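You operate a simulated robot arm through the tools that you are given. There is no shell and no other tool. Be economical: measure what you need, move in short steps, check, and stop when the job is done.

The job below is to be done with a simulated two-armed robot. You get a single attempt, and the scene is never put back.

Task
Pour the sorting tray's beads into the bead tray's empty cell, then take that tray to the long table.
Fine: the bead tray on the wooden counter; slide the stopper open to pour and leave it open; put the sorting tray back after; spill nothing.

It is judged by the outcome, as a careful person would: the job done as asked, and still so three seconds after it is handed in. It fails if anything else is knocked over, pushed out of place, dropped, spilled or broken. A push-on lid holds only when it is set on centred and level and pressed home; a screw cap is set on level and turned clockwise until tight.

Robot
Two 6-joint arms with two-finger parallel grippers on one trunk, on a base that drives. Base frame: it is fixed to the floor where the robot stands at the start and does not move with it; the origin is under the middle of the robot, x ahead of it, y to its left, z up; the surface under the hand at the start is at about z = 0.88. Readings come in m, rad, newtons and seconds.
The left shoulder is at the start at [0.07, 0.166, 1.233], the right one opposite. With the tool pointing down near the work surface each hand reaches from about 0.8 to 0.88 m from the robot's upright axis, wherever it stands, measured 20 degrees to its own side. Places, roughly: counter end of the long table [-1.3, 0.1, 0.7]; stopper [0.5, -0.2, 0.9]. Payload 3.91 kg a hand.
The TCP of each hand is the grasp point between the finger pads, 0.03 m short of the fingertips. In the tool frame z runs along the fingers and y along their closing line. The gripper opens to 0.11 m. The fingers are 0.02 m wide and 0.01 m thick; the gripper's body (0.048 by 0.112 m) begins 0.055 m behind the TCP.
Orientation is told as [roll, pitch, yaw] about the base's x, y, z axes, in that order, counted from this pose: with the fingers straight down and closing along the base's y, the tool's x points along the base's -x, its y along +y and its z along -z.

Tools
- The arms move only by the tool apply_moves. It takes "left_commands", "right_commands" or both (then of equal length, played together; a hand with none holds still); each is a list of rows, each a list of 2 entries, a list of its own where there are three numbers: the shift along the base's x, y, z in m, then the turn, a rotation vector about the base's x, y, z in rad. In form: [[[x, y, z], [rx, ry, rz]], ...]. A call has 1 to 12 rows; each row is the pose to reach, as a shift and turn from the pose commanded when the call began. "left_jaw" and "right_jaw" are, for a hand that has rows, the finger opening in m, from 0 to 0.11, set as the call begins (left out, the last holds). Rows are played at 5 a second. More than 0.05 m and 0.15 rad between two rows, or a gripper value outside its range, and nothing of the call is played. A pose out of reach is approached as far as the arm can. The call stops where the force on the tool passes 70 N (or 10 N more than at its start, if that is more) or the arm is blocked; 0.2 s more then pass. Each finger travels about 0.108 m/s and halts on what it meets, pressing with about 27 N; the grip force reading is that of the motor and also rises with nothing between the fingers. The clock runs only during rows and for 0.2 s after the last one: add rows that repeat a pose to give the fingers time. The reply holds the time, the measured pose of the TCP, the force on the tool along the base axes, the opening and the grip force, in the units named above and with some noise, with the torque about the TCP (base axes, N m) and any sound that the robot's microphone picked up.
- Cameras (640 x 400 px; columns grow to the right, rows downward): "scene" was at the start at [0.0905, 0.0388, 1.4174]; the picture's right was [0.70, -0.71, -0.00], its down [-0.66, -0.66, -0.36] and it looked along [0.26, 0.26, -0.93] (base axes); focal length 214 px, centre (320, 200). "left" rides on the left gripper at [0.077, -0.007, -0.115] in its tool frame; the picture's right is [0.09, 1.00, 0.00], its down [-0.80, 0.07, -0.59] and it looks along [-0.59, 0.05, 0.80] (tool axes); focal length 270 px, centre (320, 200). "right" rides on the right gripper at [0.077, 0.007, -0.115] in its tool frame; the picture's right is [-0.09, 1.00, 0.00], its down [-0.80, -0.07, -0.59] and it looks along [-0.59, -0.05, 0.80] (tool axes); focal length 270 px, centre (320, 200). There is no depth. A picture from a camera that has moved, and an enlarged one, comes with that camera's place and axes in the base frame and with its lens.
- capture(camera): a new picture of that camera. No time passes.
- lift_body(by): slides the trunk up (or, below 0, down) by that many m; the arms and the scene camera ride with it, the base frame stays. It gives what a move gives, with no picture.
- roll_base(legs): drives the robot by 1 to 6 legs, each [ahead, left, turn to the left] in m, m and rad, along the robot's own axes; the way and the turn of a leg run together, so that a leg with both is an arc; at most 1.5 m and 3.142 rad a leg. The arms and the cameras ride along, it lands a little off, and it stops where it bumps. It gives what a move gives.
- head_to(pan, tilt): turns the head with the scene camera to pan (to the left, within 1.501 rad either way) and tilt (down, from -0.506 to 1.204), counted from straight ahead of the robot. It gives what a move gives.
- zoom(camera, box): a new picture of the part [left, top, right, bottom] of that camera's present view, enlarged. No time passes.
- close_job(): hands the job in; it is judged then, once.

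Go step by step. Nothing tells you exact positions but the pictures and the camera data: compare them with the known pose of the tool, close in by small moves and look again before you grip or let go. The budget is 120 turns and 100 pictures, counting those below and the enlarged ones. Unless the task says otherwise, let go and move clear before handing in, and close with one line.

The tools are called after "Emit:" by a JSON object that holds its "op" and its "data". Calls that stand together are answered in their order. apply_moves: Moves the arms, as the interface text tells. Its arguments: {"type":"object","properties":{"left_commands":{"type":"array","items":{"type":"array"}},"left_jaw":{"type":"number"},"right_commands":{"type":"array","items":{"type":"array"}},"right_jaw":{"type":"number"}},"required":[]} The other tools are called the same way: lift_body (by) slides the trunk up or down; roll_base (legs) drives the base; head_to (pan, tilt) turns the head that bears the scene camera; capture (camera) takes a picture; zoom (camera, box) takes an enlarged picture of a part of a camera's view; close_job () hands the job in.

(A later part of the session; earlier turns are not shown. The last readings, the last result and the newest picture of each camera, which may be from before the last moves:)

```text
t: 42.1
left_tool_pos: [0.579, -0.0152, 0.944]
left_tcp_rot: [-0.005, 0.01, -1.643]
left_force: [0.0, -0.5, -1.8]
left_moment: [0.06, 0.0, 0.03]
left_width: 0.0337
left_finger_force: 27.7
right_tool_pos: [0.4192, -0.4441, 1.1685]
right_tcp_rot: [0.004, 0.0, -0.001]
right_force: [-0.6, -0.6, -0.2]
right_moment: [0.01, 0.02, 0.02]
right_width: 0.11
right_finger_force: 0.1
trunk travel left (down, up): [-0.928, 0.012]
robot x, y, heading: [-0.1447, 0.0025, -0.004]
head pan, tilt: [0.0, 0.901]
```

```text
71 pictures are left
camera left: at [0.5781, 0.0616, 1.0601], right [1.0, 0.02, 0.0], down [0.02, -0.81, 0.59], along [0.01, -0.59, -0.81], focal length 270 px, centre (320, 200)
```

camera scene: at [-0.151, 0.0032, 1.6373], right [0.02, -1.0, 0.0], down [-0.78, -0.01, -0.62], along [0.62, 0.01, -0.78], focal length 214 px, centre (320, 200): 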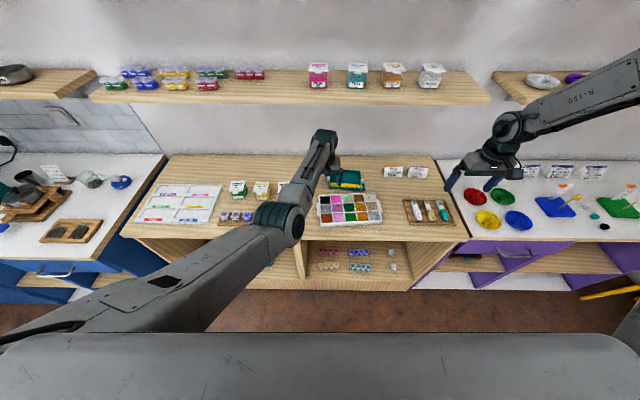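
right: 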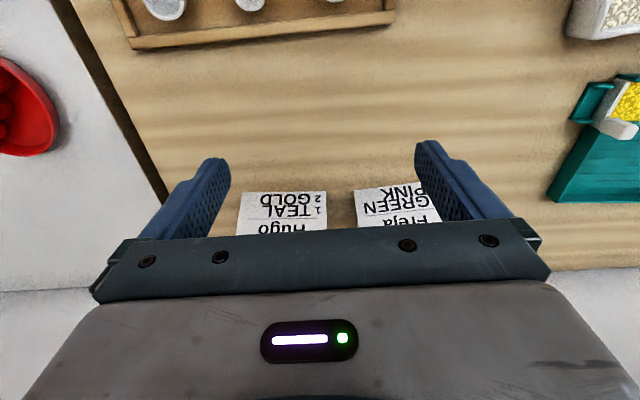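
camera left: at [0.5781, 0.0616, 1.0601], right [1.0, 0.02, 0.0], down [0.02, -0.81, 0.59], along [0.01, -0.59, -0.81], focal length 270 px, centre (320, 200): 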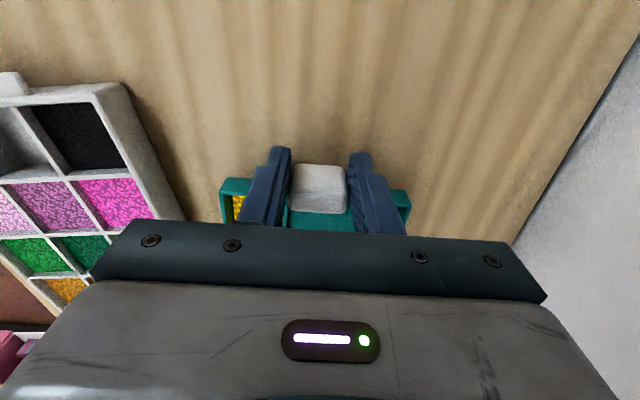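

The tray is held level (about 0.18 kg). I'll raise it to clear everything, then roll back about 0.19 m so both arms can work over the empty cell.

Emit:
{"op": "apply_moves", "data": {"left_commands": [[[0, 0, 0.02], [0, 0, 0]], [[0, 0, 0.04], [0, 0, 0]], [[0, 0, 0.06], [0, 0, 0]], [[0, 0, 0.08], [0, 0, 0]], [[0, 0, 0.08], [0, 0, 0]]]}}

Emit:
{"op": "roll_base", "data": {"legs": [[-0.1, 0, 0], [-0.09, 0, 0]]}}

Emit:
{"op": "capture", "data": {"camera": "left"}}

Emit:
{"op": "capture", "data": {"camera": "scene"}}

```text
t: 43.3
left_tool_pos: [0.5778, -0.014, 1.0243]
left_tcp_rot: [-0.005, 0.009, -1.641]
left_force: [-0.3, 0.0, -1.9]
left_moment: [0.14, -0.02, 0.04]
left_width: 0.0336
left_finger_force: 26.7
right_tool_pos: [0.4181, -0.4452, 1.1675]
right_tcp_rot: [0.004, -0.003, 0.0]
right_force: [1.2, 0.1, -0.2]
right_moment: [0.04, -0.02, -0.01]
right_width: 0.1099
right_finger_force: 0.1
trunk travel left (down, up): [-0.928, 0.012]
robot x, y, heading: [-0.1418, 0.0025, -0.002]
head pan, tilt: [0.0, 0.901]
```

```text
t: 45.2
left_tool_pos: [0.4016, -0.0112, 1.0153]
left_tcp_rot: [-0.016, 0.008, -1.642]
left_force: [0.9, 0.5, -1.0]
left_moment: [0.09, 0.07, 0.03]
left_width: 0.0334
left_finger_force: 27.0
right_tool_pos: [0.2447, -0.4421, 1.1601]
right_tcp_rot: [0.003, 0.009, 0.003]
right_force: [1.3, -0.3, -1.1]
right_moment: [0.01, 0.08, 0.0]
right_width: 0.1098
right_finger_force: 0.1
trunk travel left (down, up): [-0.928, 0.012]
robot x, y, heading: [-0.3243, 0.006, 0.002]
head pan, tilt: [0.0, 0.901]
```

```text
70 pictures are left
camera left: at [0.4014, 0.0655, 1.1325], right [1.0, 0.02, -0.01], down [0.02, -0.81, 0.59], along [0.0, -0.59, -0.81], focal length 270 px, centre (320, 200)
```

left: 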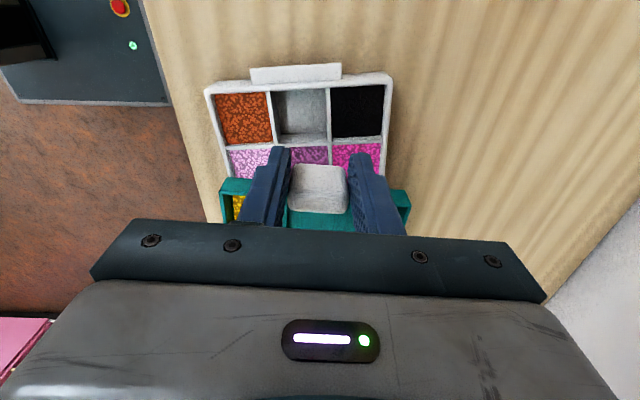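

```text
69 pictures are left
camera scene: at [-0.1836, 0.0028, 1.6355], right [0.0, -1.0, 0.0], down [-0.79, 0.0, -0.61], along [0.61, 0.0, -0.79], focal length 214 px, centre (320, 200)
```

scene: 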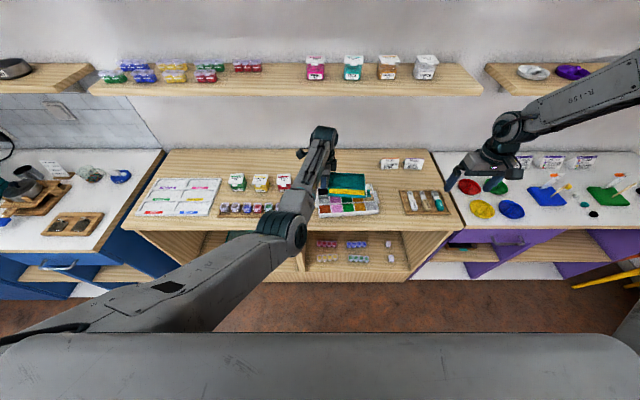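

The tray hasn't slipped in the grip. Next I move it left so the spout comes over the empty cell, still well above everything.

Emit:
{"op": "apply_moves", "data": {"left_commands": [[[0.01, 0.04, 0.01], [0, 0, 0]], [[0.02, 0.08, 0.02], [0, 0, 0]], [[0.03, 0.12, 0.02], [0, 0, 0]], [[0.04, 0.15, 0.02], [0, 0, 0]], [[0.042, 0.178, 0.02], [0, 0, 0]], [[0.042, 0.178, 0.02], [0.08, 0, 0]], [[0.042, 0.178, 0.02], [0.16, 0, 0]], [[0.042, 0.178, 0.015], [0.25, 0, 0]], [[0.042, 0.178, 0.01], [0.25, 0, 0]]]}}

Emit:
{"op": "capture", "data": {"camera": "left"}}

Emit:
{"op": "zoom", "data": {"camera": "scene", "box": [240, 140, 400, 240]}}

```text
t: 47.2
left_tool_pos: [0.4335, 0.1698, 1.0328]
left_tcp_rot: [-0.019, 0.258, -1.642]
left_force: [0.5, -0.4, -1.0]
left_moment: [0.09, 0.01, 0.0]
left_width: 0.0335
left_finger_force: 27.2
right_tool_pos: [0.2331, -0.4417, 1.168]
right_tcp_rot: [0.005, -0.003, 0.003]
right_force: [0.3, -0.1, -0.5]
right_moment: [0.02, 0.02, 0.03]
right_width: 0.11
right_finger_force: 0.1
trunk travel left (down, up): [-0.928, 0.012]
robot x, y, heading: [-0.3267, 0.0043, -0.001]
head pan, tilt: [0.0, 0.901]
```

```text
68 pictures are left
camera left: at [0.4333, 0.2139, 1.1644], right [1.0, 0.02, 0.0], down [0.02, -0.93, 0.37], along [0.01, -0.37, -0.93], focal length 270 px, centre (320, 200)
```

left: 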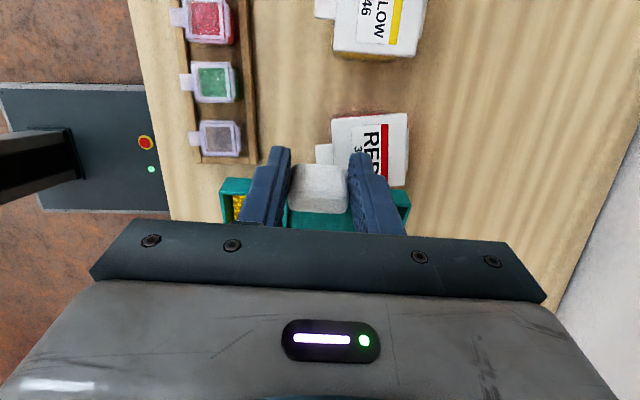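

```text
4.00 times, centred on (320, 190) of scene
camera zoom: at [-0.1986, 0.0042, 1.6371], right [0.0, -1.0, 0.0], down [-0.78, 0.0, -0.62], along [0.62, 0.0, -0.78], focal length 858 px, centre (320, 240)
```

zoom: 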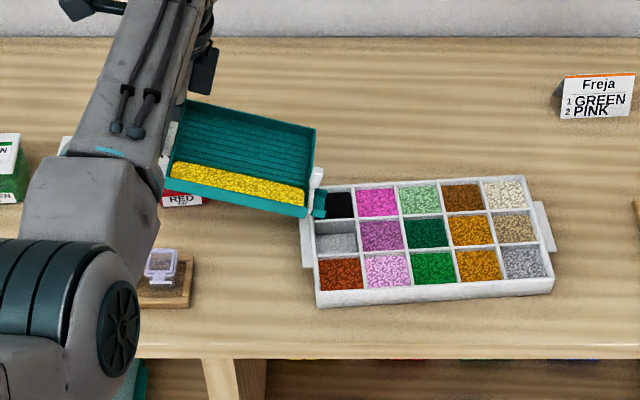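

The spout is near the cell with the gate still shut. Zooming in closely to align it.

Emit:
{"op": "zoom", "data": {"camera": "scene", "box": [296, 175, 344, 205]}}

```text
13.33 times, centred on (320, 190) of scene
camera zoom: at [-0.1986, 0.0042, 1.6371], right [0.0, -1.0, 0.0], down [-0.78, 0.0, -0.62], along [0.62, 0.0, -0.78], focal length 2860 px, centre (320, 333)
```

zoom: 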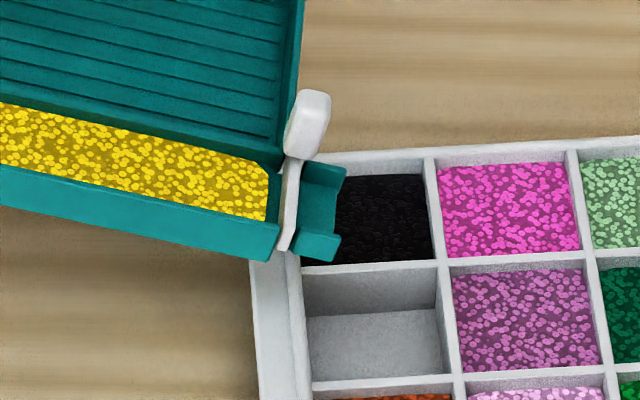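

The lip is about at (0.390, 0.000, 0.957) and the cell spans x 0.361–0.406, y -0.034–0.008. I'll lower and shift the left hand slightly, and bring the closed right fingers in front of the knob.

Emit:
{"op": "apply_moves", "data": {"left_commands": [[[-0.003, 0, -0.01], [0, 0, 0]], [[-0.0065, -0.002, -0.018], [0, 0, 0]], [[-0.0065, -0.002, -0.022], [0, 0, 0]], [[-0.0065, -0.002, -0.022], [0, 0, 0]], [[-0.0065, -0.002, -0.022], [0, 0, 0]], [[-0.0065, -0.002, -0.022], [0, 0, 0]], [[-0.0065, -0.002, -0.022], [0, 0, 0]], [[-0.0065, -0.002, -0.022], [0, 0, 0]], [[-0.0065, -0.002, -0.022], [0, 0, 0]], [[-0.0065, -0.002, -0.022], [0, 0, 0]]], "right_commands": [[[0.01, 0.045, -0.01], [0, 0, 0]], [[0.02, 0.09, -0.02], [0, 0, 0]], [[0.03, 0.135, -0.03], [0, 0, 0]], [[0.04, 0.18, -0.04], [0, 0, 0]], [[0.05, 0.225, -0.05], [0, 0, 0]], [[0.06, 0.27, -0.06], [0, 0, 0]], [[0.07, 0.315, -0.07], [0, 0, 0]], [[0.08, 0.36, -0.08], [0, 0, 0]], [[0.09, 0.4, -0.09], [0, 0, 0]], [[0.095, 0.44, -0.1], [0, 0, 0]]], "right_jaw": 0.0}}

Emit:
{"op": "capture", "data": {"camera": "right"}}

Emit:
{"op": "zoom", "data": {"camera": "scene", "box": [256, 150, 384, 230]}}

```text
t: 49.4
left_tool_pos: [0.4261, 0.1664, 1.012]
left_tcp_rot: [-0.023, 0.258, -1.641]
left_force: [-0.5, -0.2, -0.8]
left_moment: [0.06, 0.01, 0.01]
left_width: 0.0336
left_finger_force: 26.8
right_tool_pos: [0.1333, -0.3721, 1.1414]
right_tcp_rot: [0.003, -0.002, 0.003]
right_force: [-0.4, 0.0, -0.2]
right_moment: [0.02, 0.02, -0.03]
right_width: 0.0
right_finger_force: 26.9
right hand out of reach, approached as far as the arm can: row 1, 2, 3, 4, 5, 6, 7, 8, 9, 10
trunk travel left (down, up): [-0.928, 0.012]
robot x, y, heading: [-0.3254, 0.0052, 0.001]
head pan, tilt: [0.0, 0.901]
```

```text
65 pictures are left
camera right: at [0.0564, -0.3654, 1.2562], right [0.09, 1.0, 0.0], down [0.8, -0.07, 0.6], along [0.59, -0.05, -0.8], focal length 270 px, centre (320, 200)
```

right: 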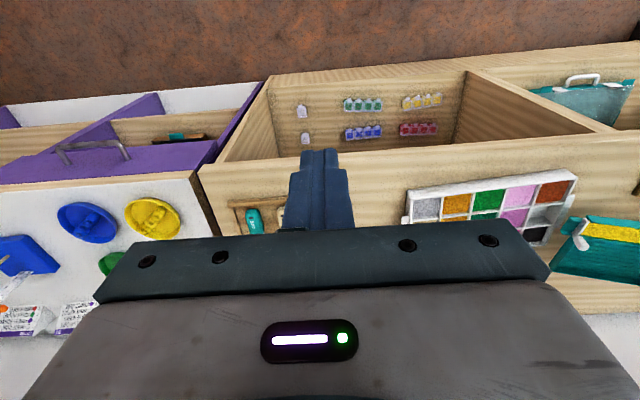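

```text
5.00 times, centred on (320, 190) of scene
camera zoom: at [-0.2002, 0.0039, 1.6372], right [0.0, -1.0, 0.0], down [-0.78, 0.0, -0.62], along [0.62, 0.0, -0.78], focal length 1072 px, centre (320, 250)
```

zoom: 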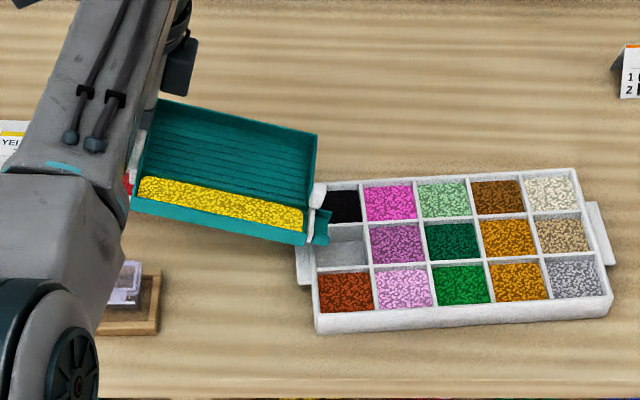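

The right arm hit its inner reach limit. I'll extend it outward along its own azimuth first, then swing it in.

Emit:
{"op": "apply_moves", "data": {"right_commands": [[[0.04, -0.022, -0.01], [0, 0, 0]], [[0.08, -0.044, -0.02], [0, 0, 0]], [[0.12, -0.066, -0.03], [0, 0, 0]], [[0.16, -0.088, -0.04], [0, 0, 0]], [[0.2, -0.11, -0.05], [0, 0, 0]], [[0.23, -0.13, -0.06], [0, 0, 0]]]}}

Emit:
{"op": "capture", "data": {"camera": "scene"}}

```text
t: 50.8
left_tool_pos: [0.4262, 0.1658, 1.0118]
left_tcp_rot: [-0.022, 0.258, -1.641]
left_force: [0.0, 0.3, -1.4]
left_moment: [0.06, -0.01, 0.0]
left_width: 0.0336
left_finger_force: 27.4
right_tool_pos: [0.2289, -0.4507, 1.1088]
right_tcp_rot: [-0.001, -0.004, 0.001]
right_force: [-0.1, -0.2, 0.1]
right_moment: [0.02, -0.04, 0.01]
right_width: 0.0001
right_finger_force: 27.2
right hand out of reach, approached as far as the arm can: row 1, 2, 3, 4, 5, 6
trunk travel left (down, up): [-0.928, 0.012]
robot x, y, heading: [-0.3214, 0.0044, 0.001]
head pan, tilt: [0.0, 0.901]
```

```text
63 pictures are left
camera scene: at [-0.1994, 0.0034, 1.6371], right [0.0, -1.0, 0.0], down [-0.78, 0.0, -0.62], along [0.62, 0.0, -0.78], focal length 214 px, centre (320, 200)
```

scene: 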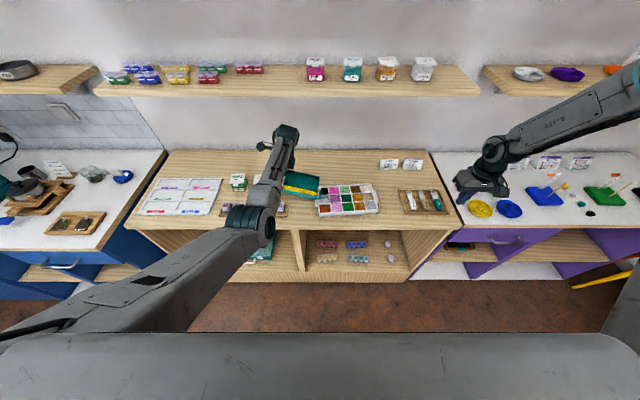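

Going lower worked for the left arm before; I'll lower the right hand in front of the counter and see whether that frees it.

Emit:
{"op": "apply_moves", "data": {"right_commands": [[[0, 0, -0.03], [0, 0, 0]], [[0, 0, -0.06], [0, 0, 0]], [[0, 0, -0.09], [0, 0, 0]], [[0, 0, -0.12], [0, 0, 0]]]}}

```text
t: 51.8
left_tool_pos: [0.4253, 0.1677, 1.0119]
left_tcp_rot: [-0.02, 0.258, -1.639]
left_force: [0.1, 0.7, -0.8]
left_moment: [0.06, -0.01, 0.03]
left_width: 0.0338
left_finger_force: 27.0
right_tool_pos: [0.2045, -0.4567, 1.0285]
right_tcp_rot: [-0.002, -0.005, 0.002]
right_force: [0.3, -0.5, -0.5]
right_moment: [0.0, 0.01, 0.0]
right_width: 0.0
right_finger_force: 27.1
right hand out of reach, approached as far as the arm can: row 1, 2, 3, 4
trunk travel left (down, up): [-0.928, 0.012]
robot x, y, heading: [-0.3273, 0.0021, 0.003]
head pan, tilt: [0.0, 0.901]
```

The right arm is still on a limit. I'll look at its posture to understand which joint is the constraint.

Emit:
{"op": "head_to", "data": {"pan": -1.2, "tilt": 0.5}}

Emit:
{"op": "capture", "data": {"camera": "scene"}}

```text
t: 53.2
left_tool_pos: [0.4267, 0.166, 1.012]
left_tcp_rot: [-0.022, 0.256, -1.64]
left_force: [-0.1, -0.9, -0.6]
left_moment: [0.1, -0.02, -0.01]
left_width: 0.0335
left_finger_force: 27.1
right_tool_pos: [0.207, -0.4577, 1.0279]
right_tcp_rot: [-0.003, -0.002, -0.001]
right_force: [-0.1, 0.1, -0.2]
right_moment: [0.03, 0.0, -0.01]
right_width: 0.0
right_finger_force: 26.5
trunk travel left (down, up): [-0.928, 0.012]
robot x, y, heading: [-0.3303, 0.0046, 0.003]
head pan, tilt: [-1.201, 0.499]
```

```text
62 pictures are left
camera scene: at [-0.2423, -0.081, 1.6711], right [-0.93, -0.36, 0.0], down [-0.17, 0.45, -0.88], along [0.32, -0.82, -0.48], focal length 214 px, centre (320, 200)
```

scene: 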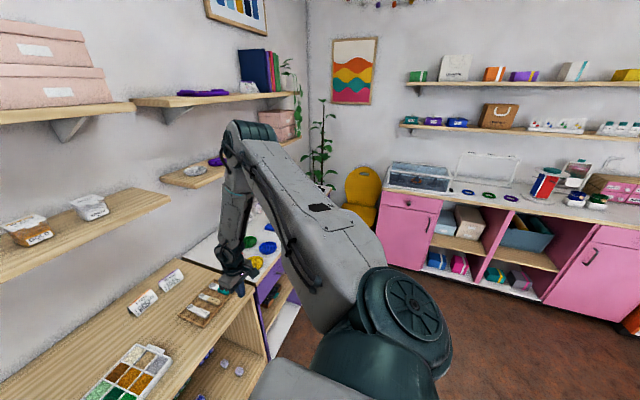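

The azimuth looks locked while tool yaw is fixed. I'll test swinging inward while letting the tool yaw follow the arm.

Emit:
{"op": "apply_moves", "data": {"right_commands": [[[0.01, 0.03, 0.0], [0, 0, 0.06]], [[0.022, 0.06, 0.0], [0, 0, 0.12]], [[0.036, 0.09, 0.0], [0, 0, 0.18]], [[0.05, 0.12, 0], [0, 0, 0.24]], [[0.066, 0.149, 0], [0, 0, 0.3]]]}}

```text
t: 54.4
left_tool_pos: [0.4267, 0.1666, 1.0114]
left_tcp_rot: [-0.02, 0.256, -1.64]
left_force: [-0.9, -0.5, -1.6]
left_moment: [0.09, -0.01, 0.0]
left_width: 0.0336
left_finger_force: 27.2
right_tool_pos: [0.1662, -0.4288, 1.0153]
right_tcp_rot: [0.003, -0.003, 0.305]
right_force: [0.1, 0.4, 0.1]
right_moment: [-0.03, 0.01, -0.02]
right_width: 0.0
right_finger_force: 27.6
right hand out of reach, approached as far as the arm can: row 1, 2, 3, 4, 5
trunk travel left (down, up): [-0.928, 0.012]
robot x, y, heading: [-0.3264, 0.0047, 0.004]
head pan, tilt: [-1.201, 0.499]
```

Yaw isn't the limit. Next test: extend radially outward at low height, which is what freed the left arm.

Emit:
{"op": "apply_moves", "data": {"right_commands": [[[0.0, 0.0, -0.03], [0, 0, -0.1]], [[0.0, 0.0, -0.06], [0, 0, -0.2]], [[0.0, 0, -0.09], [0, 0, -0.3]], [[0.03, -0.02, -0.09], [0, 0, -0.3]], [[0.06, -0.04, -0.09], [0, 0, -0.3]], [[0.09, -0.06, -0.09], [0, 0, -0.3]]]}}

```text
t: 55.8
left_tool_pos: [0.4257, 0.166, 1.0117]
left_tcp_rot: [-0.022, 0.258, -1.639]
left_force: [0.0, 0.3, -1.5]
left_moment: [0.09, -0.02, 0.02]
left_width: 0.0335
left_finger_force: 26.7
right_tool_pos: [0.1981, -0.4511, 1.0262]
right_tcp_rot: [0.003, -0.004, 0.002]
right_force: [0.0, 0.2, 0.2]
right_moment: [0.0, 0.0, -0.03]
right_width: 0.0
right_finger_force: 26.9
right hand out of reach, approached as far as the arm can: row 1, 2, 3, 4, 5, 6
trunk travel left (down, up): [-0.928, 0.012]
robot x, y, heading: [-0.3266, 0.0031, 0.002]
head pan, tilt: [-1.201, 0.499]
```

Commands may be accumulating off the real pose. I'll reset with a zero-length base leg, then test small single moves of the right hand: up, then outward.

Emit:
{"op": "roll_base", "data": {"legs": [[0, 0, 0]]}}

Emit:
{"op": "apply_moves", "data": {"right_commands": [[[0.0, 0.0, 0.03], [0, 0, 0]], [[0.0, 0.0, 0.06], [0, 0, 0]]]}}

Emit:
{"op": "apply_moves", "data": {"right_commands": [[[0.03, -0.02, 0], [0, 0, 0]], [[0.06, -0.04, 0], [0, 0, 0]]]}}

```text
t: 56.5
left_tool_pos: [0.425, 0.1651, 1.0122]
left_tcp_rot: [-0.022, 0.258, -1.64]
left_force: [-0.2, -0.5, -1.2]
left_moment: [0.08, 0.03, 0.0]
left_width: 0.0337
left_finger_force: 26.9
right_tool_pos: [0.1997, -0.4521, 1.0265]
right_tcp_rot: [0.003, -0.001, 0.0]
right_force: [0.8, -0.3, 0.2]
right_moment: [-0.02, -0.01, 0.02]
right_width: 0.0004
right_finger_force: 27.5
trunk travel left (down, up): [-0.928, 0.012]
robot x, y, heading: [-0.3274, 0.0028, 0.001]
head pan, tilt: [-1.201, 0.499]
```

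```text
t: 57.1
left_tool_pos: [0.4242, 0.1672, 1.0141]
left_tcp_rot: [-0.02, 0.258, -1.641]
left_force: [-1.0, -0.3, -0.3]
left_moment: [0.14, 0.02, 0.04]
left_width: 0.0337
left_finger_force: 27.3
right_tool_pos: [0.1987, -0.4479, 1.0886]
right_tcp_rot: [0.005, -0.005, 0.001]
right_force: [-0.5, -0.7, -0.4]
right_moment: [0.0, -0.03, 0.0]
right_width: 0.0001
right_finger_force: 26.6
trunk travel left (down, up): [-0.928, 0.012]
robot x, y, heading: [-0.3311, 0.0018, -0.0]
head pan, tilt: [-1.201, 0.499]
```

```text
t: 57.7
left_tool_pos: [0.4256, 0.1665, 1.0139]
left_tcp_rot: [-0.021, 0.259, -1.64]
left_force: [-0.8, -1.2, -1.3]
left_moment: [0.06, -0.02, -0.02]
left_width: 0.0335
left_finger_force: 26.6
right_tool_pos: [0.2253, -0.4752, 1.0949]
right_tcp_rot: [-0.016, -0.014, -0.008]
right_force: [0.4, 0.2, -0.1]
right_moment: [0.0, -0.01, 0.01]
right_width: 0.0001
right_finger_force: 26.8
right hand out of reach, approached as far as the arm can: row 1, 2
trunk travel left (down, up): [-0.928, 0.012]
robot x, y, heading: [-0.3264, 0.0027, 0.002]
head pan, tilt: [-1.201, 0.499]
```

Upward is free but outward is blocked: a wrist limit with fingers straight down. Pitching the fingers forward should relax it, and suits pushing the knob in +x anyway.

Emit:
{"op": "apply_moves", "data": {"right_commands": [[[0, 0, 0.01], [0, -0.14, 0]], [[0, 0, 0.02], [0, -0.28, 0]], [[0, 0, 0.02], [0, -0.42, 0]], [[0, 0, 0.02], [0, -0.56, 0]], [[0, 0, 0.02], [0, -0.7, 0]], [[0.01, 0.04, 0.02], [0, -0.7, 0]], [[0.02, 0.08, 0.02], [0, -0.7, 0]], [[0.03, 0.12, 0.02], [0, -0.7, 0]]]}}

```text
t: 59.5
left_tool_pos: [0.4269, 0.1665, 1.0128]
left_tcp_rot: [-0.023, 0.257, -1.642]
left_force: [0.0, 0.2, -2.0]
left_moment: [0.08, -0.02, 0.02]
left_width: 0.0337
left_finger_force: 26.7
right_tool_pos: [0.2319, -0.412, 1.1881]
right_tcp_rot: [0.0, -0.687, 0.002]
right_force: [0.0, -0.3, -0.5]
right_moment: [-0.01, -0.01, -0.02]
right_width: 0.0
right_finger_force: 27.5
right hand out of reach, approached as far as the arm can: row 5, 6, 7, 8
trunk travel left (down, up): [-0.928, 0.012]
robot x, y, heading: [-0.3281, 0.0027, -0.001]
head pan, tilt: [-1.201, 0.499]
```

Pitching alone didn't free it. I'll undo that, then try rolling the fingers to point toward +y, which carries the fingertips inward while the wrist stays put.

Emit:
{"op": "roll_base", "data": {"legs": [[0, 0, 0]]}}

Emit:
{"op": "apply_moves", "data": {"right_commands": [[[0, 0, -0.01], [0, 0.14, 0]], [[0, 0, -0.02], [0, 0.28, 0]], [[0, 0, -0.03], [0, 0.42, 0]], [[0, 0, -0.04], [0, 0.55, 0]], [[0, 0, -0.04], [0, 0.687, 0]]]}}

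Emit:
{"op": "apply_moves", "data": {"right_commands": [[[0, 0.025, 0.01], [0.14, 0, 0]], [[0, 0.05, 0.02], [0.28, 0, 0]], [[0, 0.075, 0.03], [0.42, 0, 0]], [[0, 0.1, 0.04], [0.56, 0, 0]], [[0, 0.125, 0.05], [0.7, 0, 0]], [[0, 0.145, 0.06], [0.84, 0, 0]], [[0, 0.165, 0.07], [0.98, 0, 0]]]}}

```text
t: 60.2
left_tool_pos: [0.4252, 0.1668, 1.0117]
left_tcp_rot: [-0.024, 0.255, -1.641]
left_force: [0.0, 0.2, -0.9]
left_moment: [0.06, -0.03, 0.03]
left_width: 0.0338
left_finger_force: 27.2
right_tool_pos: [0.2343, -0.4118, 1.1872]
right_tcp_rot: [0.0, -0.687, 0.003]
right_force: [0.3, 0.1, 0.1]
right_moment: [-0.01, -0.04, -0.02]
right_width: 0.0001
right_finger_force: 26.7
trunk travel left (down, up): [-0.928, 0.012]
robot x, y, heading: [-0.3248, 0.0041, -0.001]
head pan, tilt: [-1.201, 0.499]
```

```text
t: 61.4
left_tool_pos: [0.4263, 0.1659, 1.0128]
left_tcp_rot: [-0.022, 0.259, -1.641]
left_force: [0.0, 0.2, -0.9]
left_moment: [0.1, 0.0, 0.03]
left_width: 0.0335
left_finger_force: 26.7
right_tool_pos: [0.2176, -0.4324, 1.1511]
right_tcp_rot: [0.004, -0.001, 0.001]
right_force: [-0.2, 1.0, 0.3]
right_moment: [0.02, 0.04, -0.01]
right_width: 0.0001
right_finger_force: 27.1
right hand out of reach, approached as far as the arm can: row 4, 5
trunk travel left (down, up): [-0.928, 0.012]
robot x, y, heading: [-0.326, 0.0052, 0.004]
head pan, tilt: [-1.201, 0.499]
```

```text
t: 63.2
left_tool_pos: [0.4314, 0.1704, 1.0063]
left_tcp_rot: [-0.029, 0.255, -1.643]
left_force: [1.0, 0.1, -2.4]
left_moment: [0.02, 0.02, 0.04]
left_width: 0.0337
left_finger_force: 26.0
right_tool_pos: [0.188, -0.4263, 1.2542]
right_tcp_rot: [0.568, -0.003, -0.186]
right_force: [0.8, 0.4, -0.2]
right_moment: [-0.07, 0.04, 0.05]
right_width: 0.0
right_finger_force: 27.4
right hand out of reach, approached as far as the arm can: row 1, 2, 3, 4, 5, 6
trunk travel left (down, up): [-0.928, 0.012]
robot x, y, heading: [-0.3255, 0.0059, 0.0]
head pan, tilt: [-1.201, 0.499]
stopped in row 7 (right hand): the arm was blocked; the commanded pose is now the measured one
```

The right arm was blocked by something. Looking at it before going on.

Emit:
{"op": "capture", "data": {"camera": "scene"}}

Emit:
{"op": "capture", "data": {"camera": "right"}}

```text
61 pictures are left
camera scene: at [-0.2338, -0.0747, 1.671], right [-0.93, -0.36, 0.01], down [-0.18, 0.44, -0.88], along [0.32, -0.82, -0.48], focal length 214 px, centre (320, 200)
```

scene: 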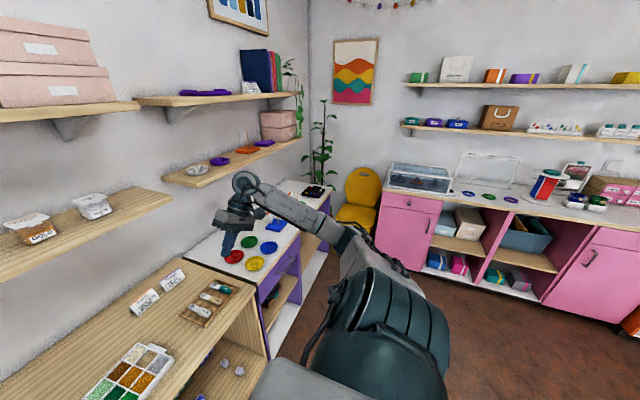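

```text
60 pictures are left
camera right: at [0.1008, -0.4669, 1.3542], right [0.24, 0.81, 0.54], down [0.72, -0.52, 0.47], along [0.66, 0.27, -0.7], focal length 270 px, centre (320, 200)
```

right: 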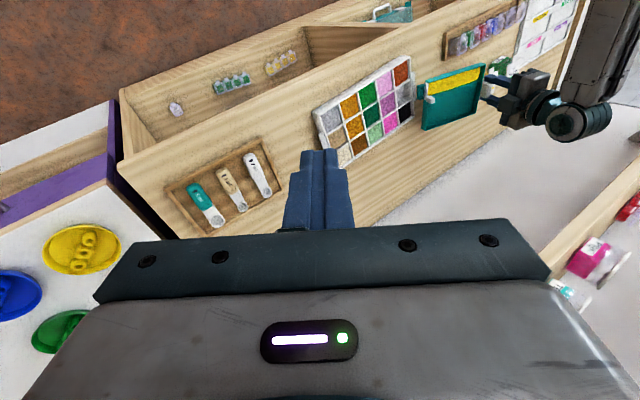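

The arm has flipped to the low-elbow branch that works well for the left arm, and nothing was hit. I'll straighten the tool, move to the mirrored spot, and lower.

Emit:
{"op": "apply_moves", "data": {"right_commands": [[[-0.01, -0.015, 0], [-0.12, 0, 0.037]], [[-0.02, -0.03, 0], [-0.24, 0, 0.074]], [[-0.03, -0.045, -0.01], [-0.36, 0, 0.111]], [[-0.04, -0.06, -0.02], [-0.48, 0, 0.148]], [[-0.055, -0.07, -0.03], [-0.568, 0, 0.186]], [[-0.055, -0.07, -0.07], [-0.568, 0, 0.186]], [[-0.055, -0.07, -0.11], [-0.568, 0, 0.186]], [[-0.055, -0.07, -0.15], [-0.568, 0, 0.186]], [[-0.055, -0.07, -0.19], [-0.568, 0, 0.186]], [[-0.055, -0.07, -0.23], [-0.568, 0, 0.186]]]}}

Emit:
{"op": "capture", "data": {"camera": "scene"}}

```text
t: 65.4
left_tool_pos: [0.4265, 0.1648, 1.0128]
left_tcp_rot: [-0.022, 0.257, -1.641]
left_force: [-0.7, 0.9, -1.1]
left_moment: [0.11, -0.01, 0.02]
left_width: 0.0335
left_finger_force: 27.4
right_tool_pos: [0.1234, -0.4986, 1.0233]
right_tcp_rot: [0.011, -0.055, 0.026]
right_force: [-0.4, -0.8, 0.6]
right_moment: [-0.02, -0.04, 0.02]
right_width: 0.0
right_finger_force: 27.4
trunk travel left (down, up): [-0.928, 0.012]
robot x, y, heading: [-0.3276, 0.0042, 0.006]
head pan, tilt: [-1.201, 0.499]
```

```text
59 pictures are left
camera scene: at [-0.2424, -0.0818, 1.6711], right [-0.93, -0.36, 0.0], down [-0.17, 0.45, -0.88], along [0.32, -0.82, -0.48], focal length 214 px, centre (320, 200)
```

scene: 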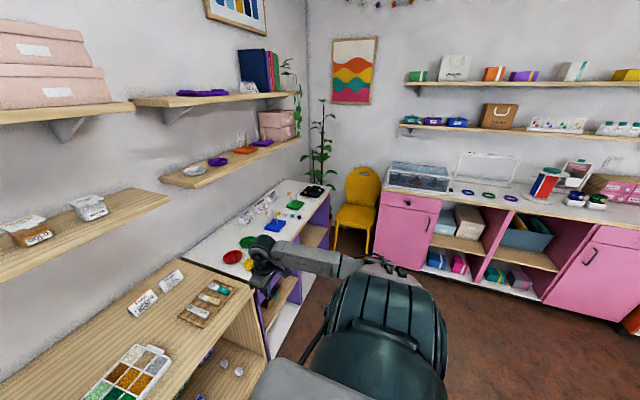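

Now free of limits. Extending forward, then swinging in toward the knob's front side.

Emit:
{"op": "apply_moves", "data": {"right_commands": [[[0.04, 0.02, -0.01], [0, 0.055, -0.026]], [[0.08, 0.04, -0.02], [0, 0.055, -0.026]], [[0.12, 0.06, -0.02], [0, 0.055, -0.026]], [[0.16, 0.08, -0.02], [0, 0.055, -0.026]], [[0.18, 0.12, -0.01], [0, 0.055, -0.026]], [[0.2, 0.16, 0.0], [0, 0.055, -0.026]], [[0.21, 0.2, 0.0], [0, 0.055, -0.026]], [[0.215, 0.24, 0.0], [0, 0.055, -0.026]], [[0.215, 0.28, 0.0], [0, 0.055, -0.026]], [[0.21, 0.32, 0.0], [0, 0.055, -0.026]], [[0.205, 0.36, 0.0], [0, 0.055, -0.026]], [[0.2, 0.4, 0.0], [0, 0.055, -0.026]]]}}

Emit:
{"op": "head_to", "data": {"pan": 0.0, "tilt": 0.9}}

Emit:
{"op": "capture", "data": {"camera": "scene"}}

```text
t: 68.0
left_tool_pos: [0.4257, 0.1647, 1.0122]
left_tcp_rot: [-0.02, 0.254, -1.643]
left_force: [0.4, 0.0, -1.3]
left_moment: [0.09, 0.0, 0.02]
left_width: 0.0337
left_finger_force: 27.2
right_tool_pos: [0.3023, -0.235, 1.0415]
right_tcp_rot: [0.187, 0.007, -0.047]
right_force: [0.6, -0.1, 0.7]
right_moment: [-0.01, 0.0, 0.0]
right_width: 0.0001
right_finger_force: 26.6
right hand out of reach, approached as far as the arm can: row 1, 2, 3, 4, 5, 6, 7, 8, 9, 10, 11, 12
trunk travel left (down, up): [-0.928, 0.012]
robot x, y, heading: [-0.3283, -0.0001, 0.007]
head pan, tilt: [-1.201, 0.499]
```

```text
t: 69.4
left_tool_pos: [0.4252, 0.1667, 1.0128]
left_tcp_rot: [-0.021, 0.256, -1.643]
left_force: [-0.4, 0.8, -0.9]
left_moment: [0.09, -0.03, 0.0]
left_width: 0.0338
left_finger_force: 27.1
right_tool_pos: [0.3028, -0.2355, 1.0428]
right_tcp_rot: [0.187, 0.006, -0.049]
right_force: [0.7, -1.0, -0.2]
right_moment: [-0.01, -0.01, 0.04]
right_width: 0.0
right_finger_force: 26.7
trunk travel left (down, up): [-0.928, 0.012]
robot x, y, heading: [-0.3265, 0.006, 0.006]
head pan, tilt: [0.0, 0.901]
```

```text
58 pictures are left
camera scene: at [-0.1999, 0.0037, 1.6372], right [0.0, -1.0, 0.0], down [-0.78, 0.0, -0.62], along [0.62, 0.0, -0.78], focal length 214 px, centre (320, 200)
```

scene: 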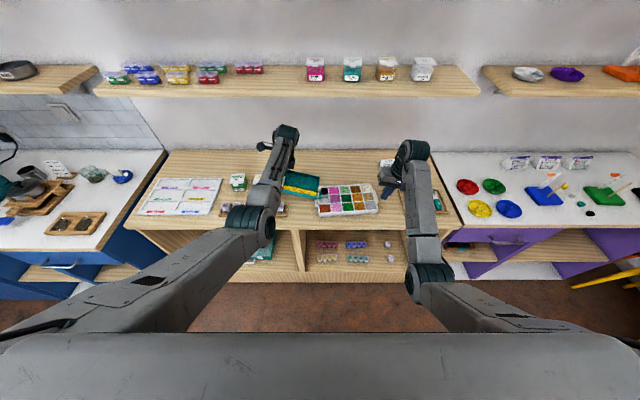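

The right arm now mirrors the left one. Continue inward in smaller steps, correcting the roll.

Emit:
{"op": "apply_moves", "data": {"right_commands": [[[0.01, 0.0, 0.0], [-0.06, 0, 0.02]], [[0.02, 0.0, 0.0], [-0.12, 0, 0.04]], [[0.03, 0.0, 0.0], [-0.18, 0, 0.05]], [[0.03, 0.03, 0.0], [-0.18, 0, 0.05]], [[0.03, 0.06, 0.0], [-0.18, 0, 0.05]], [[0.03, 0.09, 0.0], [-0.18, 0, 0.05]], [[0.03, 0.12, 0.0], [-0.18, 0, 0.05]]]}}

```text
t: 71.0
left_tool_pos: [0.4252, 0.166, 1.0127]
left_tcp_rot: [-0.024, 0.259, -1.641]
left_force: [0.1, 0.0, 0.0]
left_moment: [0.08, -0.01, 0.0]
left_width: 0.0338
left_finger_force: 26.8
right_tool_pos: [0.302, -0.2357, 1.0426]
right_tcp_rot: [0.186, 0.007, -0.051]
right_force: [0.8, 0.1, 0.4]
right_moment: [-0.01, -0.01, 0.02]
right_width: 0.0
right_finger_force: 27.0
right hand out of reach, approached as far as the arm can: row 1, 2, 3, 4, 5, 6, 7
trunk travel left (down, up): [-0.928, 0.012]
robot x, y, heading: [-0.3279, 0.004, 0.005]
head pan, tilt: [0.0, 0.901]
```

Fully stuck here; I'll go back outward, straighten the roll, and follow the exact mirrored path that worked on the left.

Emit:
{"op": "roll_base", "data": {"legs": [[0, 0, 0]]}}

Emit:
{"op": "apply_moves", "data": {"right_commands": [[[0, -0.04, 0], [-0.05, 0, 0.0]], [[0, -0.08, -0.01], [-0.1, 0, 0.02]], [[-0.01, -0.12, -0.02], [-0.15, 0, 0.04]], [[-0.02, -0.16, -0.03], [-0.187, 0, 0.05]], [[-0.02, -0.19, -0.05], [-0.187, 0, 0.05]]]}}

Emit:
{"op": "apply_moves", "data": {"right_commands": [[[0.035, 0.03, 0.01], [0, 0, 0]], [[0.07, 0.06, 0.02], [0, 0, 0]], [[0.105, 0.09, 0.03], [0, 0, 0]], [[0.14, 0.12, 0.04], [0, 0, 0]], [[0.175, 0.15, 0.05], [0, 0, 0]], [[0.18, 0.19, 0.06], [0, 0, 0]]]}}

```text
t: 71.7
left_tool_pos: [0.4257, 0.1656, 1.0118]
left_tcp_rot: [-0.024, 0.257, -1.641]
left_force: [-1.5, 1.1, -0.3]
left_moment: [0.08, -0.01, -0.02]
left_width: 0.0335
left_finger_force: 26.7
right_tool_pos: [0.3025, -0.2368, 1.0427]
right_tcp_rot: [0.186, 0.008, -0.049]
right_force: [-0.2, -0.3, 0.2]
right_moment: [0.03, 0.03, 0.0]
right_width: 0.0002
right_finger_force: 26.6
trunk travel left (down, up): [-0.928, 0.012]
robot x, y, heading: [-0.3276, 0.0057, 0.003]
head pan, tilt: [0.0, 0.901]
```

```text
t: 72.9
left_tool_pos: [0.4252, 0.1647, 1.0131]
left_tcp_rot: [-0.021, 0.258, -1.64]
left_force: [-0.5, -0.1, -0.5]
left_moment: [0.11, 0.0, 0.0]
left_width: 0.0336
left_finger_force: 26.4
right_tool_pos: [0.2094, -0.4038, 1.0259]
right_tcp_rot: [0.022, -0.015, -0.057]
right_force: [1.2, 0.4, 0.2]
right_moment: [0.03, -0.03, -0.05]
right_width: 0.0001
right_finger_force: 27.4
right hand out of reach, approached as far as the arm can: row 1, 2, 3, 4, 5
trunk travel left (down, up): [-0.928, 0.012]
robot x, y, heading: [-0.3266, 0.002, 0.004]
head pan, tilt: [0.0, 0.901]
```

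```text
t: 74.3
left_tool_pos: [0.4263, 0.1657, 1.012]
left_tcp_rot: [-0.023, 0.256, -1.642]
left_force: [-0.1, 0.3, -0.5]
left_moment: [0.09, 0.01, 0.01]
left_width: 0.0335
left_finger_force: 27.2
right_tool_pos: [0.3606, -0.2783, 1.0994]
right_tcp_rot: [0.147, -0.031, -0.094]
right_force: [0.7, 0.8, 0.2]
right_moment: [-0.04, -0.03, 0.02]
right_width: 0.0
right_finger_force: 26.6
right hand out of reach, approached as far as the arm can: row 1, 2, 3, 4, 5, 6
trunk travel left (down, up): [-0.928, 0.012]
robot x, y, heading: [-0.3294, 0.003, 0.0]
head pan, tilt: [0.0, 0.901]
```

Progress, though roll error suggests the wrist is the limit. I'll try turning the tool's yaw (mirror of the left hand) to see whether that releases it.

Emit:
{"op": "roll_base", "data": {"legs": [[0, 0, 0]]}}

Emit:
{"op": "apply_moves", "data": {"right_commands": [[[0, 0, 0], [0, 0, 0.14]], [[0, 0, 0], [0, 0, 0.28]], [[0, 0, 0], [0, 0, 0.42]], [[0, 0, 0], [0, 0, 0.56]], [[0, 0, 0], [0, 0, 0.7]]]}}

Emit:
{"op": "apply_moves", "data": {"right_commands": [[[0, 0.03, -0.01], [-0.05, 0, 0]], [[0, 0.06, -0.02], [-0.1, 0, 0]]]}}

```text
t: 75.0
left_tool_pos: [0.426, 0.1664, 1.0121]
left_tcp_rot: [-0.022, 0.256, -1.642]
left_force: [-1.0, -0.6, -1.5]
left_moment: [0.06, -0.06, 0.04]
left_width: 0.0337
left_finger_force: 27.1
right_tool_pos: [0.3588, -0.2786, 1.0997]
right_tcp_rot: [0.148, -0.032, -0.095]
right_force: [-0.1, -0.3, 0.6]
right_moment: [0.0, 0.0, -0.01]
right_width: 0.0001
right_finger_force: 27.3
trunk travel left (down, up): [-0.928, 0.012]
robot x, y, heading: [-0.3259, 0.001, -0.003]
head pan, tilt: [0.0, 0.901]
```

```text
t: 76.2
left_tool_pos: [0.426, 0.1656, 1.0131]
left_tcp_rot: [-0.023, 0.257, -1.642]
left_force: [-0.1, -0.1, -1.8]
left_moment: [0.08, -0.04, 0.06]
left_width: 0.0335
left_finger_force: 26.8
right_tool_pos: [0.3606, -0.2796, 1.1003]
right_tcp_rot: [0.147, -0.031, -0.097]
right_force: [-0.1, -0.8, -0.3]
right_moment: [-0.02, 0.01, 0.07]
right_width: 0.0
right_finger_force: 27.1
right hand out of reach, approached as far as the arm can: row 1, 2, 3, 4, 5
trunk travel left (down, up): [-0.928, 0.012]
robot x, y, heading: [-0.3291, 0.0024, 0.003]
head pan, tilt: [0.0, 0.901]
```

```text
t: 76.8
left_tool_pos: [0.4252, 0.1658, 1.0123]
left_tcp_rot: [-0.022, 0.258, -1.64]
left_force: [0.6, -0.8, -1.8]
left_moment: [0.09, -0.04, -0.04]
left_width: 0.0335
left_finger_force: 26.8
right_tool_pos: [0.3393, -0.2888, 1.0872]
right_tcp_rot: [0.127, -0.046, -0.094]
right_force: [0.3, 0.1, 0.0]
right_moment: [0.02, 0.02, -0.03]
right_width: 0.0
right_finger_force: 26.8
right hand out of reach, approached as far as the arm can: row 1, 2
trunk travel left (down, up): [-0.928, 0.012]
robot x, y, heading: [-0.3239, 0.0015, 0.004]
head pan, tilt: [0.0, 0.901]
```

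Yaw + is at a hard stop, so a wrist joint is at its limit. Testing yaw in the other direction.

Emit:
{"op": "roll_base", "data": {"legs": [[0, 0, 0]]}}

Emit:
{"op": "apply_moves", "data": {"right_commands": [[[0, 0, 0], [0, 0, -0.14]], [[0, 0, 0], [0, 0, -0.28]], [[0, 0, 0], [0, 0, -0.42]], [[0, 0, 0], [0, 0, -0.56]], [[0, 0, 0], [0, 0, -0.7]], [[0, 0, 0], [0, 0, -0.84]]]}}

Emit:
{"op": "apply_moves", "data": {"right_commands": [[[0, 0.03, -0.01], [0, 0, 0]], [[0, 0.06, -0.02], [0, 0, 0]]]}}

```text
t: 77.5
left_tool_pos: [0.425, 0.1654, 1.0137]
left_tcp_rot: [-0.024, 0.258, -1.64]
left_force: [-0.3, -0.3, -0.4]
left_moment: [0.07, -0.01, -0.01]
left_width: 0.0335
left_finger_force: 26.9
right_tool_pos: [0.3387, -0.2876, 1.0875]
right_tcp_rot: [0.128, -0.047, -0.097]
right_force: [-0.3, -0.2, -0.6]
right_moment: [0.0, 0.01, -0.03]
right_width: 0.0
right_finger_force: 27.0
trunk travel left (down, up): [-0.928, 0.012]
robot x, y, heading: [-0.3261, 0.0047, 0.003]
head pan, tilt: [0.0, 0.901]
```

```text
t: 78.9
left_tool_pos: [0.4257, 0.1658, 1.0124]
left_tcp_rot: [-0.024, 0.258, -1.642]
left_force: [-0.2, -0.2, -0.9]
left_moment: [0.07, 0.0, 0.0]
left_width: 0.0336
left_finger_force: 27.4
right_tool_pos: [0.3244, -0.3168, 1.0931]
right_tcp_rot: [0.148, -0.027, -0.936]
right_force: [-0.4, -0.4, 0.1]
right_moment: [-0.01, 0.0, -0.03]
right_width: 0.0
right_finger_force: 26.6
right hand out of reach, approached as far as the arm can: row 2, 3, 4, 5, 6
trunk travel left (down, up): [-0.928, 0.012]
robot x, y, heading: [-0.326, 0.0028, 0.0]
head pan, tilt: [0.0, 0.901]
```

```text
t: 79.5
left_tool_pos: [0.4255, 0.1657, 1.013]
left_tcp_rot: [-0.02, 0.256, -1.641]
left_force: [0.0, -0.5, -1.1]
left_moment: [0.03, -0.02, 0.0]
left_width: 0.0336
left_finger_force: 27.6
right_tool_pos: [0.3098, -0.3017, 1.082]
right_tcp_rot: [0.156, -0.016, -0.934]
right_force: [0.7, 0.5, -0.4]
right_moment: [0.02, 0.04, -0.01]
right_width: 0.0
right_finger_force: 26.9
right hand out of reach, approached as far as the arm can: row 1, 2
trunk travel left (down, up): [-0.928, 0.012]
robot x, y, heading: [-0.3242, 0.0084, -0.003]
head pan, tilt: [0.0, 0.901]
```

Inward travel is limited for the right wrist, but rolling so the fingertips point toward +y should extend the reach. The tray can then be brought to a stationary right finger. Testing that roll.

Emit:
{"op": "roll_base", "data": {"legs": [[0, 0, 0]]}}

Emit:
{"op": "apply_moves", "data": {"right_commands": [[[0, 0.03, 0.005], [0.12, 0, 0]], [[0, 0.06, 0.012], [0.24, 0, 0]], [[0, 0.09, 0.02], [0.36, 0, 0]], [[0, 0.115, 0.035], [0.48, 0, 0]], [[0, 0.14, 0.05], [0.6, 0, 0]]]}}

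Emit:
{"op": "capture", "data": {"camera": "scene"}}

```text
t: 80.2
left_tool_pos: [0.4258, 0.1665, 1.0127]
left_tcp_rot: [-0.023, 0.256, -1.644]
left_force: [0.2, 0.3, -0.8]
left_moment: [0.06, -0.02, -0.01]
left_width: 0.0338
left_finger_force: 27.2
right_tool_pos: [0.3098, -0.3013, 1.0802]
right_tcp_rot: [0.155, -0.017, -0.931]
right_force: [0.6, 0.6, -0.1]
right_moment: [0.0, -0.04, 0.01]
right_width: 0.0
right_finger_force: 26.5
trunk travel left (down, up): [-0.928, 0.012]
robot x, y, heading: [-0.3242, 0.0063, 0.001]
head pan, tilt: [0.0, 0.901]
```

```text
t: 81.4
left_tool_pos: [0.4251, 0.1658, 1.0135]
left_tcp_rot: [-0.022, 0.256, -1.643]
left_force: [-0.2, 0.9, -2.1]
left_moment: [0.1, -0.02, 0.01]
left_width: 0.0333
left_finger_force: 26.8
right_tool_pos: [0.3099, -0.1589, 1.1282]
right_tcp_rot: [0.541, 0.456, -0.845]
right_force: [-0.4, 0.3, 0.9]
right_moment: [-0.03, 0.02, 0.02]
right_width: 0.0
right_finger_force: 26.7
trunk travel left (down, up): [-0.928, 0.012]
robot x, y, heading: [-0.327, 0.0047, -0.0]
head pan, tilt: [0.0, 0.901]
```

```text
57 pictures are left
camera scene: at [-0.2002, 0.0045, 1.6372], right [0.0, -1.0, 0.0], down [-0.78, 0.0, -0.62], along [0.62, 0.0, -0.78], focal length 214 px, centre (320, 200)
```

scene: 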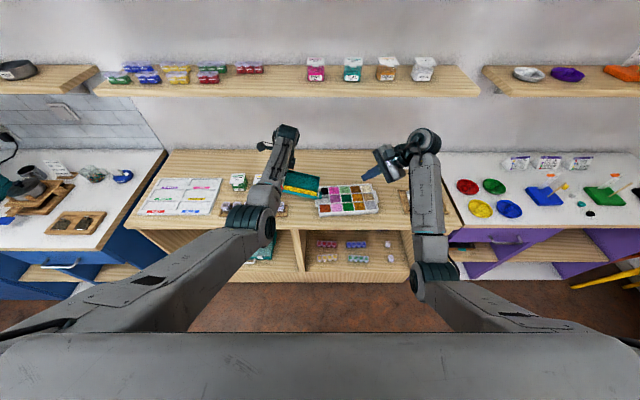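

The roll works and the hand is free of limits. Moving the fingertips toward the knob's front side.

Emit:
{"op": "apply_moves", "data": {"right_commands": [[[0.005, 0.03, -0.02], [0, 0, 0]], [[0.01, 0.06, -0.04], [0, 0, 0]], [[0.015, 0.09, -0.06], [0, 0, 0]], [[0.02, 0.12, -0.08], [0, 0, 0]], [[0.02, 0.135, -0.1], [0, 0, 0]]]}}

Emit:
{"op": "zoom", "data": {"camera": "scene", "box": [272, 160, 368, 220]}}

```text
t: 82.6
left_tool_pos: [0.4248, 0.1661, 1.0114]
left_tcp_rot: [-0.023, 0.257, -1.641]
left_force: [-1.2, -0.7, -2.0]
left_moment: [0.07, -0.02, 0.0]
left_width: 0.0335
left_finger_force: 27.1
right_tool_pos: [0.328, -0.0261, 1.0322]
right_tcp_rot: [0.539, 0.454, -0.845]
right_force: [0.8, 0.0, 0.7]
right_moment: [0.01, -0.02, -0.02]
right_width: 0.0003
right_finger_force: 27.2
trunk travel left (down, up): [-0.928, 0.012]
robot x, y, heading: [-0.3264, 0.0022, -0.0]
head pan, tilt: [0.0, 0.901]
```

```text
6.67 times, centred on (320, 190) of scene
camera zoom: at [-0.2002, 0.0048, 1.6372], right [0.0, -1.0, 0.0], down [-0.78, 0.0, -0.62], along [0.62, 0.0, -0.78], focal length 1430 px, centre (320, 267)
```

zoom: 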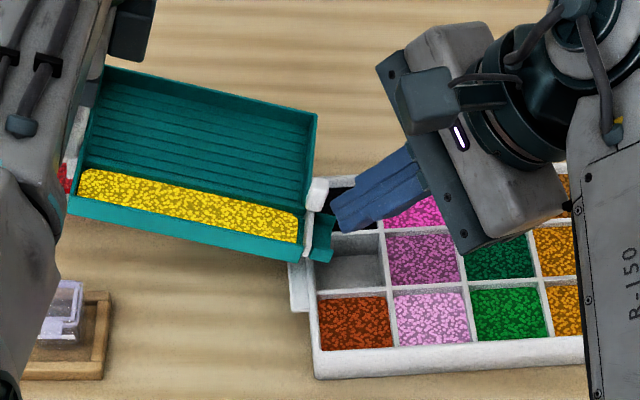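

Right fingers are in place nearby and the knob is around (0.388, 0.007, 0.965). I'll bring the fingertip down just in front (‑x) of it.

Emit:
{"op": "apply_moves", "data": {"right_commands": [[[0.0, 0.006, -0.02], [0, 0, 0]], [[0.005, 0.0126, -0.035], [0, 0, 0]], [[0.012, 0.0126, -0.045], [0, 0, 0]]]}}

Emit:
{"op": "zoom", "data": {"camera": "scene", "box": [288, 170, 352, 210]}}

Emit:
{"op": "capture", "data": {"camera": "right"}}

```text
t: 83.4
left_tool_pos: [0.4259, 0.1659, 1.0118]
left_tcp_rot: [-0.022, 0.259, -1.642]
left_force: [0.3, -1.2, -1.7]
left_moment: [0.12, -0.03, 0.02]
left_width: 0.0334
left_finger_force: 27.6
right_tool_pos: [0.3422, -0.0154, 0.9861]
right_tcp_rot: [0.539, 0.457, -0.845]
right_force: [0.0, -1.0, -0.4]
right_moment: [0.03, 0.02, 0.02]
right_width: 0.0001
right_finger_force: 26.0
trunk travel left (down, up): [-0.928, 0.012]
robot x, y, heading: [-0.3249, 0.0044, -0.001]
head pan, tilt: [0.0, 0.901]
```

```text
10.00 times, centred on (320, 190) of scene
camera zoom: at [-0.1994, 0.0032, 1.6371], right [0.0, -1.0, 0.0], down [-0.78, 0.0, -0.62], along [0.62, 0.0, -0.78], focal length 2145 px, centre (320, 300)
```

zoom: 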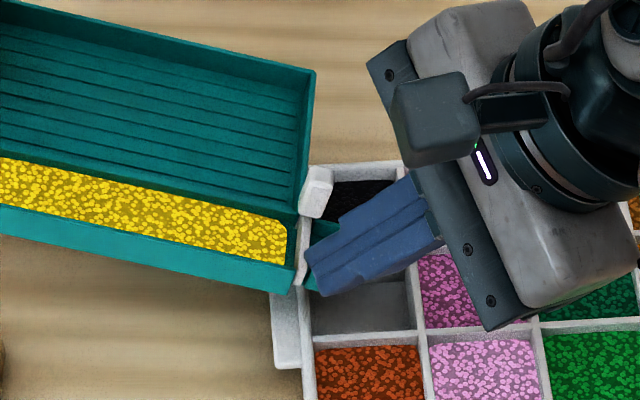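

```text
54 pictures are left
camera right: at [0.2867, -0.0314, 1.1123], right [0.84, 0.34, 0.42], down [0.34, -0.94, 0.07], along [0.42, 0.08, -0.9], focal length 270 px, centre (320, 200)
```

right: 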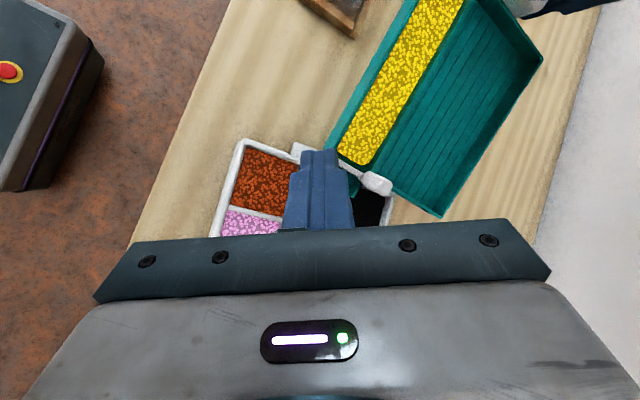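

The finger is beside the knob on its front side, extending past it. Pushing +x in small steps, along the tray's own direction.

Emit:
{"op": "apply_moves", "data": {"right_commands": [[[0.008, 0, 0], [0, 0, 0]], [[0.014, -0.001, 0], [0, 0, 0]], [[0.02, -0.0015, 0], [0, 0, 0]], [[0.026, -0.002, 0], [0, 0, 0]]]}}

Emit:
{"op": "zoom", "data": {"camera": "scene", "box": [288, 170, 352, 210]}}

```text
t: 84.4
left_tool_pos: [0.4256, 0.1664, 1.0126]
left_tcp_rot: [-0.022, 0.257, -1.643]
left_force: [1.0, 0.4, -1.2]
left_moment: [0.06, 0.0, -0.04]
left_width: 0.0338
left_finger_force: 26.7
right_tool_pos: [0.3685, -0.018, 0.9858]
right_tcp_rot: [0.538, 0.458, -0.846]
right_force: [0.1, -0.2, 0.1]
right_moment: [-0.01, -0.01, 0.0]
right_width: 0.0003
right_finger_force: 27.4
trunk travel left (down, up): [-0.928, 0.012]
robot x, y, heading: [-0.3249, 0.0104, 0.002]
head pan, tilt: [0.0, 0.901]
```

```text
10.00 times, centred on (320, 190) of scene
camera zoom: at [-0.1998, 0.0039, 1.6372], right [0.0, -1.0, 0.0], down [-0.78, 0.0, -0.62], along [0.62, 0.0, -0.78], focal length 2145 px, centre (320, 300)
```

zoom: 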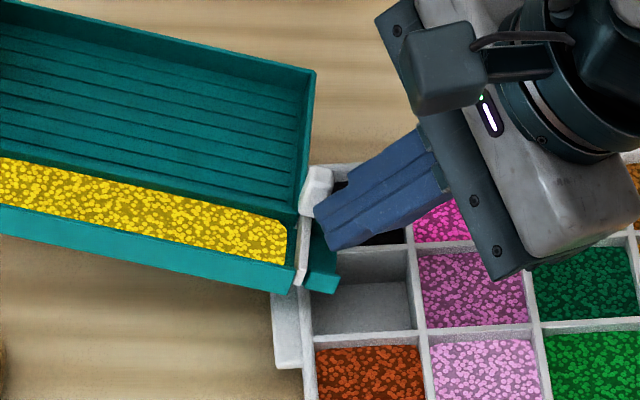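

The fingertip is slightly too far to the right of the knob. Backing off, shifting +y by 14 mm, and pushing again.

Emit:
{"op": "apply_moves", "data": {"right_commands": [[[-0.014, 0, 0], [0, 0, 0]], [[-0.014, 0.008, 0.001], [0, 0, 0]], [[-0.014, 0.014, 0.001], [0, 0, 0]], [[-0.006, 0.014, 0.001], [0, 0, 0]], [[0.0, 0.0135, 0.001], [0, 0, 0]]]}}

Emit:
{"op": "zoom", "data": {"camera": "scene", "box": [288, 170, 352, 210]}}

```text
t: 85.6
left_tool_pos: [0.4255, 0.1649, 1.0124]
left_tcp_rot: [-0.022, 0.259, -1.643]
left_force: [-0.4, 0.0, -1.3]
left_moment: [0.09, 0.01, 0.01]
left_width: 0.0333
left_finger_force: 26.7
right_tool_pos: [0.3677, -0.0033, 0.9861]
right_tcp_rot: [0.54, 0.456, -0.848]
right_force: [0.0, -0.4, 0.0]
right_moment: [0.03, 0.0, 0.02]
right_width: 0.0001
right_finger_force: 27.4
trunk travel left (down, up): [-0.928, 0.012]
robot x, y, heading: [-0.329, 0.0028, 0.004]
head pan, tilt: [0.0, 0.901]
```

```text
10.00 times, centred on (320, 190) of scene
camera zoom: at [-0.1997, 0.0037, 1.6372], right [0.0, -1.0, 0.0], down [-0.78, 0.0, -0.62], along [0.62, 0.0, -0.78], focal length 2145 px, centre (320, 300)
```

zoom: 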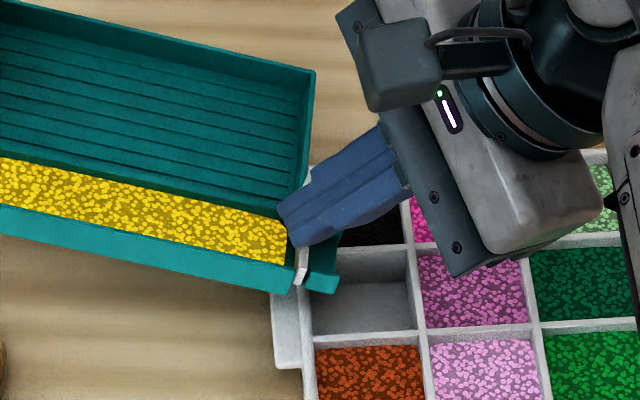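

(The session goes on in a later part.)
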